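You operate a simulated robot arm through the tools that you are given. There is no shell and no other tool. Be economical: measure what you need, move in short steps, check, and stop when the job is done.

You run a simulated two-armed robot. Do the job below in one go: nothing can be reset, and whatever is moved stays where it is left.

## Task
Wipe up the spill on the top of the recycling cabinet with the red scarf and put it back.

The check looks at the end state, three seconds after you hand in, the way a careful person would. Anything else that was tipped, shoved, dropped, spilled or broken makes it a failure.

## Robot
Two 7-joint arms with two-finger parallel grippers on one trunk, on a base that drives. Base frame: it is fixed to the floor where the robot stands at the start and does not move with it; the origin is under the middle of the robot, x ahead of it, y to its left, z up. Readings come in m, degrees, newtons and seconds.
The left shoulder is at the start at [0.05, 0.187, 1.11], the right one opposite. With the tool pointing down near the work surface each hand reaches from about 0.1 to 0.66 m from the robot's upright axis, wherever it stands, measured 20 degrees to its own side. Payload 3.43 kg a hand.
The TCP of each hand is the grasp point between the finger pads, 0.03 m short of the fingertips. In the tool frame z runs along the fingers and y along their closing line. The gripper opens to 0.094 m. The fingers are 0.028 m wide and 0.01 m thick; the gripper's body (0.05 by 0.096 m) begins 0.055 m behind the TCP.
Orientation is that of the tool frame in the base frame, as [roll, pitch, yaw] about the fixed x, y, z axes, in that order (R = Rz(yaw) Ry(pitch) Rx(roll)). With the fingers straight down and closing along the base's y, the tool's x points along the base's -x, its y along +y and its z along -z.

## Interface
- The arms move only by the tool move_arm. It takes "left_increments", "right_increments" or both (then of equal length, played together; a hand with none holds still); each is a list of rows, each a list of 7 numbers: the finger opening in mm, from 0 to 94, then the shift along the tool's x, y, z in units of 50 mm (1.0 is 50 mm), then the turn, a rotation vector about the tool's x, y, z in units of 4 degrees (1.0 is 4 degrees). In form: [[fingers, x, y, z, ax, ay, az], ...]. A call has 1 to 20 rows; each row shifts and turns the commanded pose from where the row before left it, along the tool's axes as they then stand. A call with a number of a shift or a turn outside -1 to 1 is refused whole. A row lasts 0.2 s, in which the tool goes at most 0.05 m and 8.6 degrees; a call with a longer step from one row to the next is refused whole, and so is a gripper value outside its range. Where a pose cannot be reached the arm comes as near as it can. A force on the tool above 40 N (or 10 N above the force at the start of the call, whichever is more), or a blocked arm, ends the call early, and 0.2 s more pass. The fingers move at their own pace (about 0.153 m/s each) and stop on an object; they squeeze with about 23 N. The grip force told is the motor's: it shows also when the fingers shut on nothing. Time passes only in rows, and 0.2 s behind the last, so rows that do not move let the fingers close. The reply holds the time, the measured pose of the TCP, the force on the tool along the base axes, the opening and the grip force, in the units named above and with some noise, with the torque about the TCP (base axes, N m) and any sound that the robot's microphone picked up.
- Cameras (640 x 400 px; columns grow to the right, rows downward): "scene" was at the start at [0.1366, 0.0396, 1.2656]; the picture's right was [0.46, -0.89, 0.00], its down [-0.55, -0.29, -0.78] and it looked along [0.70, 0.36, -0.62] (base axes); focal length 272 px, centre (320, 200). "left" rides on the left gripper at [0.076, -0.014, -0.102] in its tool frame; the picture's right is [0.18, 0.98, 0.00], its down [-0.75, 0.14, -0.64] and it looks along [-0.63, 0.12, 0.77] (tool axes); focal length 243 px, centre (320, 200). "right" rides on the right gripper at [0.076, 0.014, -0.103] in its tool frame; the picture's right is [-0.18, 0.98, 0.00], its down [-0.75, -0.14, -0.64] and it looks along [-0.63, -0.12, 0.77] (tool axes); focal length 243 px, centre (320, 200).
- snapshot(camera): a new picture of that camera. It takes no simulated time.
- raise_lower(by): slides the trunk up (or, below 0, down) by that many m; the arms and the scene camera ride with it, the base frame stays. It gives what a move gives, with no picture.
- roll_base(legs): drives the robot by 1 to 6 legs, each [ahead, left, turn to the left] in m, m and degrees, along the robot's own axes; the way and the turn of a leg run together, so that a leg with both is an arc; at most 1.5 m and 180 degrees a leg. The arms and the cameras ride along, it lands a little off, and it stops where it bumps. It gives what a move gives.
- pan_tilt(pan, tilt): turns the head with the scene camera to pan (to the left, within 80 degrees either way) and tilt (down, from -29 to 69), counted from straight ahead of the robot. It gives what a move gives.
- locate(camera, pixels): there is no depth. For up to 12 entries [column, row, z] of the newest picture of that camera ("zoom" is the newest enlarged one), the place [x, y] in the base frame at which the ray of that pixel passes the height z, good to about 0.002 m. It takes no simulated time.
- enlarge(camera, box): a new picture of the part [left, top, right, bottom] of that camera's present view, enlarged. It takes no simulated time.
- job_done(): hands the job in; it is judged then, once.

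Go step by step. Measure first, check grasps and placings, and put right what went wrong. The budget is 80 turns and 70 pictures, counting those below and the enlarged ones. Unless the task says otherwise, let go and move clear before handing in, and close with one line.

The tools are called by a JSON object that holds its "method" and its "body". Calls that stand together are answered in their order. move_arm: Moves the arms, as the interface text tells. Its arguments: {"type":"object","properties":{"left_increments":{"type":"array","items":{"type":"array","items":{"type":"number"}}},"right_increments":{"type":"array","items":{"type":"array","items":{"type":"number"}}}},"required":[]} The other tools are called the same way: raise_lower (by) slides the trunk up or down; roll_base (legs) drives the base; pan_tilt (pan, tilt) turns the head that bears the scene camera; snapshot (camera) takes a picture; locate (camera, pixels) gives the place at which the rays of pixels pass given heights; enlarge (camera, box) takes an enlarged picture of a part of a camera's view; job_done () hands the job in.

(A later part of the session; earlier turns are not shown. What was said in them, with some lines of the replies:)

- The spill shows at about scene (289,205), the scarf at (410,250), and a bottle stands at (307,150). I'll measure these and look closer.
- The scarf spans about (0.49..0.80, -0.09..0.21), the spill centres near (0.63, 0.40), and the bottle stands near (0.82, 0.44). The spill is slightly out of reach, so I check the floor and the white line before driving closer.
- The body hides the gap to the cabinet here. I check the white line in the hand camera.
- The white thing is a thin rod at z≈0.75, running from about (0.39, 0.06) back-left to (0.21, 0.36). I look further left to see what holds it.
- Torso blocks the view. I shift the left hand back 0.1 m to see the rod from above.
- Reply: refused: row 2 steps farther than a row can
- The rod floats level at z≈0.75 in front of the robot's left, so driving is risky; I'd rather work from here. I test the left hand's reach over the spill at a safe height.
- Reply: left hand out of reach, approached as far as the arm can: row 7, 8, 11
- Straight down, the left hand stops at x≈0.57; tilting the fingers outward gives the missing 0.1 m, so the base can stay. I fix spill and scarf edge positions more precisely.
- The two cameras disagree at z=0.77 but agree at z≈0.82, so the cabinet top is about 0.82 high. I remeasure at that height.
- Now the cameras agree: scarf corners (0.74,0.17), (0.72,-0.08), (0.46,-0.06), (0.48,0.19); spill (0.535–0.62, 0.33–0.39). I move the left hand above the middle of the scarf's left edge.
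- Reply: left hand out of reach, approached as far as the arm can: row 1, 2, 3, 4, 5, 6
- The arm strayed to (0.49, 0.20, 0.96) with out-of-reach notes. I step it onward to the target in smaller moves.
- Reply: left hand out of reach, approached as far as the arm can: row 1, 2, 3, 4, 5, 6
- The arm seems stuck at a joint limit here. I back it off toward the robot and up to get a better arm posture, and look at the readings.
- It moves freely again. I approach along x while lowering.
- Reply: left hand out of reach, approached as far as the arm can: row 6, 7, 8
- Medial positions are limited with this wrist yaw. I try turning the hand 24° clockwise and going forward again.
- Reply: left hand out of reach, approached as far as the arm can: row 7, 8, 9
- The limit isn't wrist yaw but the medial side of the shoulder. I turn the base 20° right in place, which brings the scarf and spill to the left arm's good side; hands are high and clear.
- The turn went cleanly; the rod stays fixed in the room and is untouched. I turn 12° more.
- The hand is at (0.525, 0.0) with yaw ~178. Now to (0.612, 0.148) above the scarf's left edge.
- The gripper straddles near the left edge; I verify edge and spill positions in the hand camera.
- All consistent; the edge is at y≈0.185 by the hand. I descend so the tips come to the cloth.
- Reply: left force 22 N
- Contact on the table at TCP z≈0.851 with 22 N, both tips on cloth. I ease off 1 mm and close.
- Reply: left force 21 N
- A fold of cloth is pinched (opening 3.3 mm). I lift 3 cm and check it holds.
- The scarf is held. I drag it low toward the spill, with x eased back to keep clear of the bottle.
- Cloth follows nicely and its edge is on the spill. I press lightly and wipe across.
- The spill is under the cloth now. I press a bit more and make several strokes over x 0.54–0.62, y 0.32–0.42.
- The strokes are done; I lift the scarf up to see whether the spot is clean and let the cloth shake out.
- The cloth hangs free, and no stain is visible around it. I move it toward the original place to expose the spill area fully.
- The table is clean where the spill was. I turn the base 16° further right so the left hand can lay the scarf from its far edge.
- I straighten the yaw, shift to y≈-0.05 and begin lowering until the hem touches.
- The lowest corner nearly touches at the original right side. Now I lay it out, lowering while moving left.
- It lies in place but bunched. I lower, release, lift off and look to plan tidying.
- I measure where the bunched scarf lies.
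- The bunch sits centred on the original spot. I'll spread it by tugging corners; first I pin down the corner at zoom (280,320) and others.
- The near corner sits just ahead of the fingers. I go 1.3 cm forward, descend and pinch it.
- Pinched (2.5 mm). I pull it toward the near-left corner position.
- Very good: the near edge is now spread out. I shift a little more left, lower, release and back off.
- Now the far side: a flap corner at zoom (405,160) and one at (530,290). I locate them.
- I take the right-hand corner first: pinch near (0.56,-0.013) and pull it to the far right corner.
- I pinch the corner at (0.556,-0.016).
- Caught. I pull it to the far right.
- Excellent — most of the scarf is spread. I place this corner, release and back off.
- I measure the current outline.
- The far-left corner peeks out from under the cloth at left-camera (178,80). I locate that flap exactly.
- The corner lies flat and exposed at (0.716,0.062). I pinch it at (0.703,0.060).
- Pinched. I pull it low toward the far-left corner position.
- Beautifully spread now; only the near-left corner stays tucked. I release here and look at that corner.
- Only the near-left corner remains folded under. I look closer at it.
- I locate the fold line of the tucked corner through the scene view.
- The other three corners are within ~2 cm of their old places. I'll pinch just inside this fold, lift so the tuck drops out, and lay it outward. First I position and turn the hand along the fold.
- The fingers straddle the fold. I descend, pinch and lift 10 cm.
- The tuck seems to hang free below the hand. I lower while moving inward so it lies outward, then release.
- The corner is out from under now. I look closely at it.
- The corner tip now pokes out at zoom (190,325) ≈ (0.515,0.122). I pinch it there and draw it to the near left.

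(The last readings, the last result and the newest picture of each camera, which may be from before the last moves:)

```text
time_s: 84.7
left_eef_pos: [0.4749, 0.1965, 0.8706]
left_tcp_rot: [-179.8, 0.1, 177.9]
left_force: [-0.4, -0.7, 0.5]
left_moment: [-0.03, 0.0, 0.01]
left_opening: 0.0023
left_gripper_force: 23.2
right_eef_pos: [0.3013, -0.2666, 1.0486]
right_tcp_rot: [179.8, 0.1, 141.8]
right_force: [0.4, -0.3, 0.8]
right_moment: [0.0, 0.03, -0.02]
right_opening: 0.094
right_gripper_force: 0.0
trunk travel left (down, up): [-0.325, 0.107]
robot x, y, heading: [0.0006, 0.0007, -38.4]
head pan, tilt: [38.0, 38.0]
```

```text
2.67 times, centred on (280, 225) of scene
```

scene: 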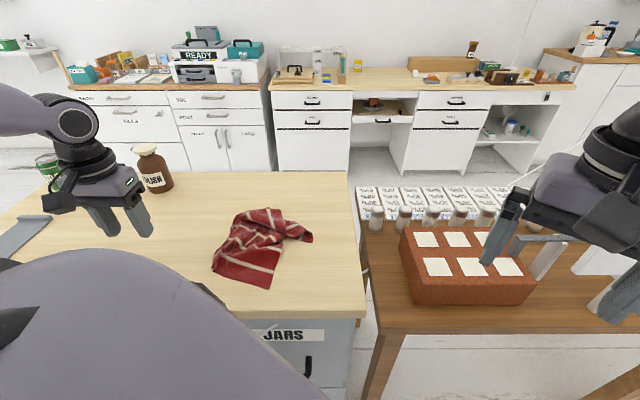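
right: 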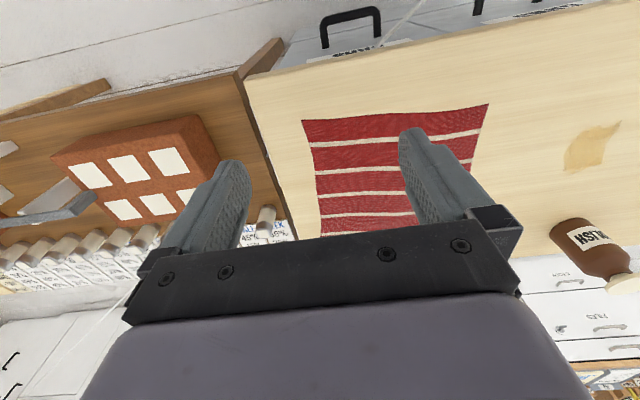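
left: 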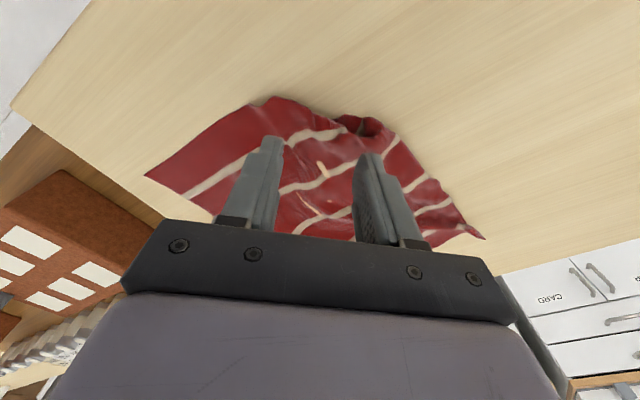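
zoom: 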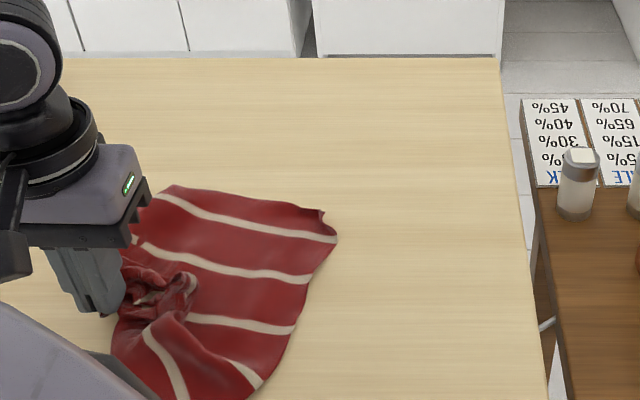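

The whole scarf slid with it, so that fold is not a free corner. I release and will pull the scarf back into place by the far-right corner.

{"method": "move_arm", "body": {"left_increments": [[0, 0, 0, 0.3, 0, 0, 0], [0, 0, 0, 0, 0, 0, 0], [20, 0, 0, 0, 0, 0, 0], [20, 0, 0, 0, 0, 0, 0], [20, 0, 0, -0.8, 0, 0, 0], [50, 0, 0, -0.8, 0, 0, 0], [50, 0, 0, -0.6, 0, 0, 0], [50, 0, 0.8, 0, 0, 0, 0], [50, 0, 0.8, 0, 0, 0, 0], [50, 0, 0.8, 0, 0, 0, 0], [50, 0, 0.8, 0, 0, 0, 0], [50, 0, 0, 0, 0, 0, 0]]}}

{"method": "pan_tilt", "body": {"pan": 48, "tilt": 42}}

{"method": "enlarge", "body": {"camera": "scene", "box": [200, 130, 440, 280]}}

```text
time_s: 87.3
left_eef_pos: [0.4803, 0.3579, 0.9659]
left_tcp_rot: [-179.8, 0.0, 177.8]
left_force: [0.0, 0.2, -0.6]
left_moment: [-0.02, -0.02, 0.0]
left_opening: 0.0497
left_gripper_force: 0.1
right_eef_pos: [0.3013, -0.2673, 1.0487]
right_tcp_rot: [179.9, 0.1, 141.8]
right_force: [-0.2, -0.1, -0.2]
right_moment: [-0.03, -0.01, 0.06]
right_opening: 0.094
right_gripper_force: 0.1
trunk travel left (down, up): [-0.325, 0.107]
robot x, y, heading: [0.0009, 0.0009, -38.3]
head pan, tilt: [38.0, 38.0]
```

```text
time_s: 88.0
left_eef_pos: [0.4816, 0.3575, 0.966]
left_tcp_rot: [-179.8, 0.0, 177.8]
left_force: [0.2, -0.5, -0.2]
left_moment: [0.02, 0.01, 0.01]
left_opening: 0.05
left_gripper_force: 0.0
right_eef_pos: [0.3025, -0.2673, 1.0497]
right_tcp_rot: [180.0, 0.0, 141.9]
right_force: [0.3, -0.8, 0.3]
right_moment: [0.01, 0.03, 0.0]
right_opening: 0.0941
right_gripper_force: 0.1
trunk travel left (down, up): [-0.325, 0.107]
robot x, y, heading: [-0.0009, -0.0006, -38.1]
head pan, tilt: [48.0, 42.0]
```

```text
2.67 times, centred on (320, 205) of scene
```

zoom: 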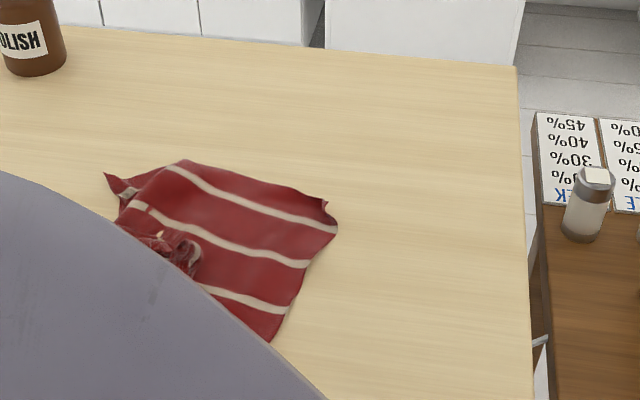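

I locate the far corners at zoom (330,210) and (107,178).

{"method": "locate", "body": {"camera": "zoom", "pixels": [[328, 203, 0.825], [336, 230, 0.822], [322, 220, 0.825], [107, 178, 0.822], [185, 163, 0.83], [285, 310, 0.822]]}}

```text
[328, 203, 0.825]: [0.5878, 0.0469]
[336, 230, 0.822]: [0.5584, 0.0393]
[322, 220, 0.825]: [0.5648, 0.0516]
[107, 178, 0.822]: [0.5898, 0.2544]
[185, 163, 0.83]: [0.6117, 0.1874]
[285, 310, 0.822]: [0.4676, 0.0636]
```

I pinch near (0.575,0.05) and pull to the far right.

{"method": "move_arm", "body": {"left_increments": [[50, 0, -0.88, 0, 0, 0, 0], [50, 0, -0.88, 0, 0, 0, 0], [50, 0, -0.88, 0, 0, 0, 0], [50, 0, -0.88, 0, 0, 0, 0], [50, 0, -0.88, 0, 0, 0, 0], [50, 0, -0.88, 0, 0, 0, 0], [50, 0, -0.88, 0, 0, 0, 0], [50, -0.8, 0, 0, 0, 0, 0], [50, -0.8, 0, 0, 0, 0, 0], [50, -0.1, 0, 0, 0, 0, 0], [50, 0, 0, 0.9, 0, 0, 0], [50, 0, 0, 0.9, 0, 0, 0], [50, 0, 0, 0, 0, 0, 0]]}}

{"method": "snapshot", "body": {"camera": "left"}}

```text
time_s: 90.8
left_eef_pos: [0.5542, 0.0483, 0.8746]
left_tcp_rot: [-179.8, 0.1, 177.9]
left_force: [0.9, -0.7, 0.4]
left_moment: [-0.01, -0.06, 0.0]
left_opening: 0.0499
left_gripper_force: 0.0
right_eef_pos: [0.3012, -0.2668, 1.0495]
right_tcp_rot: [179.9, 0.0, 141.7]
right_force: [0.0, -0.2, 0.6]
right_moment: [0.01, 0.0, 0.0]
right_opening: 0.0941
right_gripper_force: 0.1
trunk travel left (down, up): [-0.325, 0.107]
robot x, y, heading: [0.0014, -0.0006, -38.1]
head pan, tilt: [48.0, 42.0]
```

```text
6 pictures are left
```

left: 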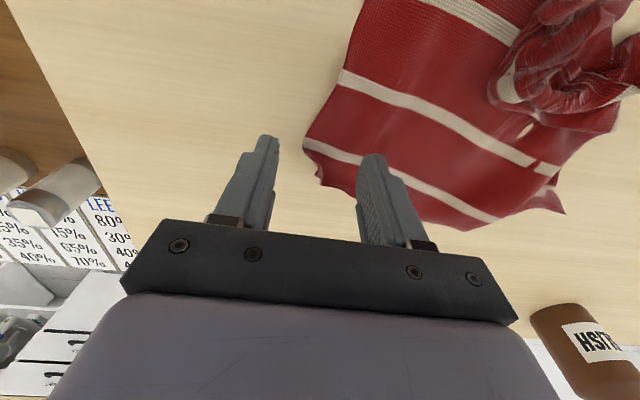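

{"method": "locate", "body": {"camera": "left", "pixels": [[305, 145, 0.822], [320, 185, 0.822], [335, 165, 0.822], [560, 212, 0.822], [610, 130, 0.822], [360, 0, 0.822]]}}

```text
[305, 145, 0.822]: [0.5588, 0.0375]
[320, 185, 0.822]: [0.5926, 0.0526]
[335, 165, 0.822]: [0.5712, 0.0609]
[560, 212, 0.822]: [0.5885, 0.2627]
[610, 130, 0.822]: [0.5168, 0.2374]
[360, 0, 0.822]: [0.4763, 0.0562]
```

I pinch at (0.573,0.057) and draw the scarf back to its place.

{"method": "move_arm", "body": {"left_increments": [[50, -0.38, 0.18, 0, 0, 0, 0], [50, 0, 0, 0.4, 0, 0, 0], [50, 0, 0, 0.03, 0, 0, 0], [25, 0, 0, 0, 0, 0, 0], [0, 0, 0, 0, 0, 0, 0], [0, 0, 0, 0, 0, 0, 0], [0, 0, 0, 0, 0, 0, 0], [0, 0, 0, -0.25, 0, 0, 0], [0, -0.3, -0.3, 0, 0, 0, 0], [0, -0.45, -0.42, 0, 0, 0, 0], [0, -0.45, -0.42, 0, 0, 0, 0], [0, -0.45, -0.42, 0, 0, 0, 0], [0, -0.45, -0.42, 0, 0, 0, 0], [0, -0.45, -0.4, 0, 0, 0, 0], [0, 0, 0, 0, 0, 0, 0]]}}

{"method": "pan_tilt", "body": {"pan": 38, "tilt": 38}}

{"method": "enlarge", "body": {"camera": "scene", "box": [160, 150, 400, 300]}}

```text
time_s: 94.0
left_eef_pos: [0.67, -0.0417, 0.8844]
left_tcp_rot: [-179.8, 0.2, 177.9]
left_force: [-0.1, 0.7, 0.4]
left_moment: [0.02, 0.03, -0.01]
left_opening: 0.0016
left_gripper_force: 22.8
left hand out of reach, approached as far as the arm can: row 13, 14
right_eef_pos: [0.3017, -0.2673, 1.05]
right_tcp_rot: [-179.9, 0.0, 141.8]
right_force: [-0.3, -0.5, 0.0]
right_moment: [0.01, 0.0, 0.02]
right_opening: 0.0939
right_gripper_force: 0.1
trunk travel left (down, up): [-0.325, 0.107]
robot x, y, heading: [-0.0, -0.0019, -38.1]
head pan, tilt: [48.0, 42.0]
```

```text
time_s: 94.8
left_eef_pos: [0.6696, -0.0413, 0.8832]
left_tcp_rot: [-179.7, 0.1, 177.9]
left_force: [0.0, 0.2, -0.4]
left_moment: [0.0, 0.0, -0.02]
left_opening: 0.0016
left_gripper_force: 22.7
right_eef_pos: [0.3026, -0.267, 1.049]
right_tcp_rot: [179.9, 0.0, 141.8]
right_force: [1.3, -0.3, 0.3]
right_moment: [-0.01, 0.0, -0.02]
right_opening: 0.0942
right_gripper_force: 0.1
trunk travel left (down, up): [-0.325, 0.107]
robot x, y, heading: [-0.0019, -0.0004, -38.2]
head pan, tilt: [38.0, 38.0]
```

```text
2.67 times, centred on (280, 225) of scene
```

zoom: 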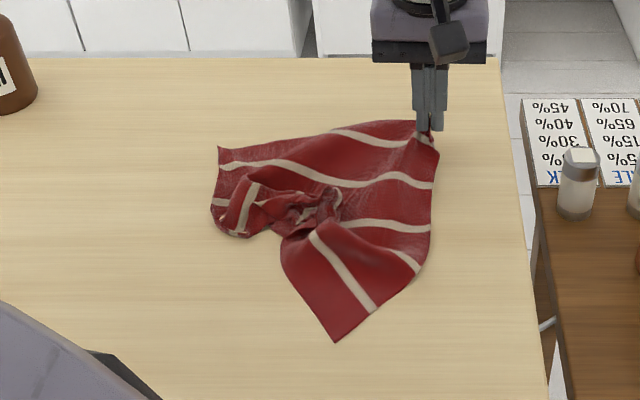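

The scarf is nearly back. A 3° base turn brings this corner the last few cm; then I release it.

{"method": "roll_base", "body": {"legs": [[0, 0, -3]]}}

{"method": "move_arm", "body": {"left_increments": [[0, -0.4, 0, 0.2, 0, 0, 0], [0, 0, 0, 0.34, 0, 0, 0], [0, 0, 0, 0, 0, 0, 0], [25, 0, 0, 0, 0, 0, 0], [25, 0, 0, 0, 0, 0, 0], [25, 0, 0, -0.8, 0, 0, 0], [50, 0, 0, -0.8, 0, 0, 0], [50, 0.9, 0.1, 0, 0, 0, 0], [50, 0.9, 0.1, 0, 0, 0, 0], [50, 0.9, 0.1, 0, 0, 0, 0], [50, 0.9, 0.1, 0, 0, 0, 0], [50, 0.5, 0.1, 0, 0, 0, 0], [50, 0, 0, 0, 0, 0, 0]]}}

{"method": "enlarge", "body": {"camera": "scene", "box": [160, 150, 400, 300]}}

```text
time_s: 95.6
left_eef_pos: [0.6671, -0.0753, 0.8841]
left_tcp_rot: [-179.6, 0.3, 175.0]
left_force: [-0.2, -0.2, 0.0]
left_moment: [-0.03, -0.03, 0.0]
left_opening: 0.0014
left_gripper_force: 23.3
right_eef_pos: [0.2872, -0.2829, 1.0487]
right_tcp_rot: [179.9, 0.0, 138.7]
right_force: [0.7, 0.0, -0.5]
right_moment: [-0.02, 0.0, 0.01]
right_opening: 0.094
right_gripper_force: 0.0
trunk travel left (down, up): [-0.325, 0.107]
robot x, y, heading: [-0.0003, 0.0035, -41.4]
head pan, tilt: [38.0, 38.0]
```

```text
time_s: 98.4
left_eef_pos: [0.4671, -0.0177, 0.9487]
left_tcp_rot: [-179.6, 0.3, 174.8]
left_force: [-0.1, 0.1, -0.6]
left_moment: [0.01, -0.03, -0.03]
left_opening: 0.05
left_gripper_force: 0.0
left hand out of reach, approached as far as the arm can: row 1, 2
right_eef_pos: [0.2869, -0.283, 1.0507]
right_tcp_rot: [179.9, -0.1, 138.8]
right_force: [-0.6, -1.0, 0.4]
right_moment: [-0.01, -0.02, 0.0]
right_opening: 0.094
right_gripper_force: 0.1
trunk travel left (down, up): [-0.325, 0.107]
robot x, y, heading: [0.0013, -0.0004, -41.3]
head pan, tilt: [38.0, 38.0]
```

```text
2.67 times, centred on (280, 225) of scene
```

zoom: 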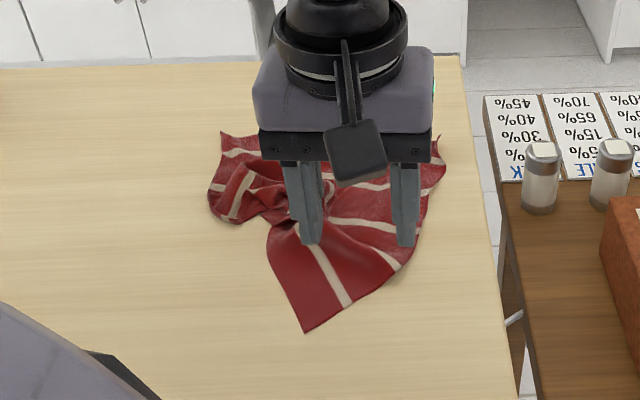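

The scarf is back; I locate the near corner at (305,332) to pull it to its old place.

{"method": "locate", "body": {"camera": "zoom", "pixels": [[305, 332, 0.822], [222, 133, 0.822], [440, 138, 0.822], [435, 190, 0.822], [400, 268, 0.822], [210, 205, 0.822], [237, 222, 0.822], [268, 245, 0.822]]}}

```text
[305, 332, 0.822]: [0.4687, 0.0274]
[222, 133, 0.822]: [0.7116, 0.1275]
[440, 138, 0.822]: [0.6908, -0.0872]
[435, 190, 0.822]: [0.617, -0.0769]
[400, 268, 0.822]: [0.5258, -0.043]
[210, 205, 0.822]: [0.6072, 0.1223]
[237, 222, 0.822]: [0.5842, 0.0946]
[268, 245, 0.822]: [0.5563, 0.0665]
```

I pinch it at (0.479,0.026) and pull it to about (0.465,-0.06).

{"method": "move_arm", "body": {"left_increments": [[40, -0.2, 0.85, 0, 0, 0, 0], [40, 0, 0, 0.8, 0, 0, 0], [40, 0, 0, 0.8, 0, 0, 0], [40, 0, 0, 0.3, 0, 0, 0], [40, 0, 0, 0.03, 0, 0, 0], [20, 0, 0, 0, 0, 0, 0], [0, 0, 0, 0, 0, 0, 0], [0, 0, 0, 0, 0, 0, 0], [0, 0, 0, -0.2, 0, 0, 0], [0, 0.05, -0.5, 0, 0, 0, 0], [0, 0.05, -0.6, 0, 0, 0, 0], [0, 0.05, -0.6, 0, 0, 0, 0], [0, 0, 0, 0, 0, 0, 0], [0, 0, 0, 0.15, 0, 0, 0], [0, 0, 0, 0, 0, 0, 0], [25, 0, 0, 0, 0, 0, 0], [25, 0, 0, 0, 0, 0, 0], [25, 0, 0, -0.8, 0, 0, 0], [50, 0, 0, -0.8, 0, 0, 0], [50, 0, 0, 0, 0, 0, 0]]}}

{"method": "move_arm", "body": {"left_increments": [[50, 0, 0.9, 0, 0, 0, 0], [50, 0, 0.9, 0, 0, 0, 0], [50, 0, 0.9, 0, 0, 0, 0], [50, 0, 0.9, 0, 0, 0, 0], [50, 0, 0.9, 0, 0, 0, 0], [50, 0, 0.9, 0, 0, 0, 0], [50, 0, 0.9, 0, 0, 0, 0], [50, 0, 0, 0, 0, 0, 0]]}}

{"method": "enlarge", "body": {"camera": "scene", "box": [160, 150, 400, 300]}}

```text
time_s: 102.6
left_eef_pos: [0.4656, -0.0599, 0.9343]
left_tcp_rot: [-179.8, 0.1, 174.8]
left_force: [0.2, -0.2, 0.2]
left_moment: [-0.01, 0.0, -0.02]
left_opening: 0.0498
left_gripper_force: 0.1
right_eef_pos: [0.2878, -0.2823, 1.0493]
right_tcp_rot: [179.9, 0.1, 138.8]
right_force: [0.0, 0.7, -0.5]
right_moment: [-0.02, 0.04, 0.0]
right_opening: 0.094
right_gripper_force: 0.1
trunk travel left (down, up): [-0.325, 0.107]
robot x, y, heading: [-0.0033, -0.0005, -41.4]
head pan, tilt: [38.0, 38.0]
```

```text
time_s: 104.4
left_eef_pos: [0.4957, 0.2517, 0.934]
left_tcp_rot: [-179.6, 0.2, 174.9]
left_force: [-0.2, 0.9, 0.9]
left_moment: [-0.01, -0.04, -0.01]
left_opening: 0.0501
left_gripper_force: 0.1
right_eef_pos: [0.2887, -0.2823, 1.0489]
right_tcp_rot: [179.8, 0.0, 138.9]
right_force: [1.3, -0.2, -0.8]
right_moment: [0.02, -0.02, -0.02]
right_opening: 0.0938
right_gripper_force: 0.1
trunk travel left (down, up): [-0.325, 0.107]
robot x, y, heading: [-0.0017, -0.0048, -41.2]
head pan, tilt: [38.0, 38.0]
```

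```text
2.67 times, centred on (280, 225) of scene
```

zoom: 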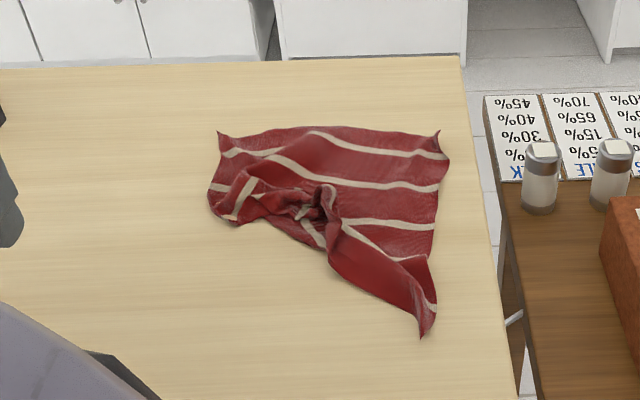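

Three corners are back at their places; only the fourth is gathered in the middle. I look closely once to see if it can be pulled out.

{"method": "enlarge", "body": {"camera": "scene", "box": [232, 205, 312, 255]}}

```text
8.00 times, centred on (272, 230) of scene
```

zoom: 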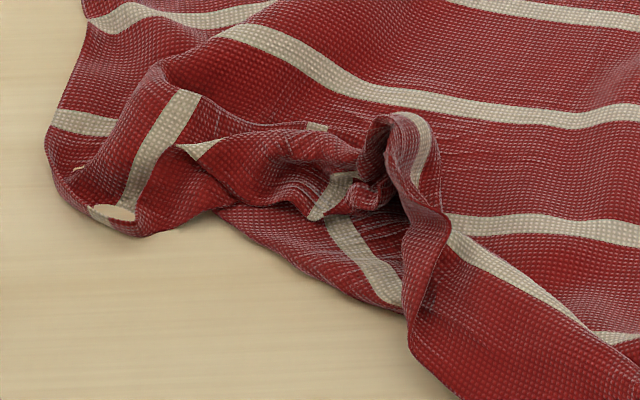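

The scarf lies on its original footprint, mostly spread, and pulling the gathered corner again would risk dragging the whole scarf off its place. I raise the hand clear and take a last overall look.

{"method": "move_arm", "body": {"left_increments": [[50, 0, 0, -0.9, 0, 0, 0], [50, 0, 0, -0.9, 0, 0, 0], [50, 0.9, 0, 0, 0, 0, 0], [50, 0.9, 0, 0, 0, 0, 0], [50, 0, 0, 0, 0, 0, 0]]}}

{"method": "pan_tilt", "body": {"pan": 60, "tilt": 30}}

{"method": "snapshot", "body": {"camera": "scene"}}

```text
time_s: 105.6
left_eef_pos: [0.4063, 0.2615, 1.0224]
left_tcp_rot: [-179.9, 0.1, 175.0]
left_force: [-0.8, -1.3, 0.2]
left_moment: [0.01, 0.0, 0.02]
left_opening: 0.0503
left_gripper_force: 0.1
right_eef_pos: [0.2872, -0.2837, 1.0489]
right_tcp_rot: [179.9, 0.0, 138.9]
right_force: [0.4, -0.5, -0.2]
right_moment: [0.01, -0.01, 0.01]
right_opening: 0.0941
right_gripper_force: 0.0
trunk travel left (down, up): [-0.325, 0.107]
robot x, y, heading: [-0.0023, -0.0012, -41.2]
head pan, tilt: [38.0, 38.0]
```

```text
time_s: 106.5
left_eef_pos: [0.4069, 0.2612, 1.0226]
left_tcp_rot: [-179.7, 0.2, 174.9]
left_force: [-0.3, 0.3, -0.5]
left_moment: [0.04, 0.01, -0.01]
left_opening: 0.0501
left_gripper_force: 0.1
right_eef_pos: [0.2881, -0.2834, 1.0495]
right_tcp_rot: [179.9, 0.0, 138.8]
right_force: [0.2, -0.3, -0.2]
right_moment: [0.02, 0.02, 0.01]
right_opening: 0.094
right_gripper_force: 0.1
trunk travel left (down, up): [-0.325, 0.107]
robot x, y, heading: [-0.0016, 0.0002, -41.3]
head pan, tilt: [60.0, 30.0]
```

```text
1 pictures are left
```

scene: 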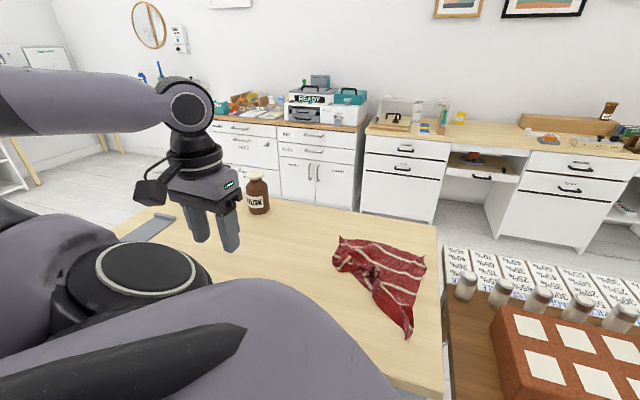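

The table shows no stain, the bottle still stands upright, and the scarf is back on its spot with both hands clear. I hand in.

{"method": "job_done", "body": {}}

```text
The job is handed in.
```

I wiped up the spill and put the red scarf back on its original spot; three of its corners are within about 5 cm of where they were, but the near-left corner is still bunched up towards the middle.
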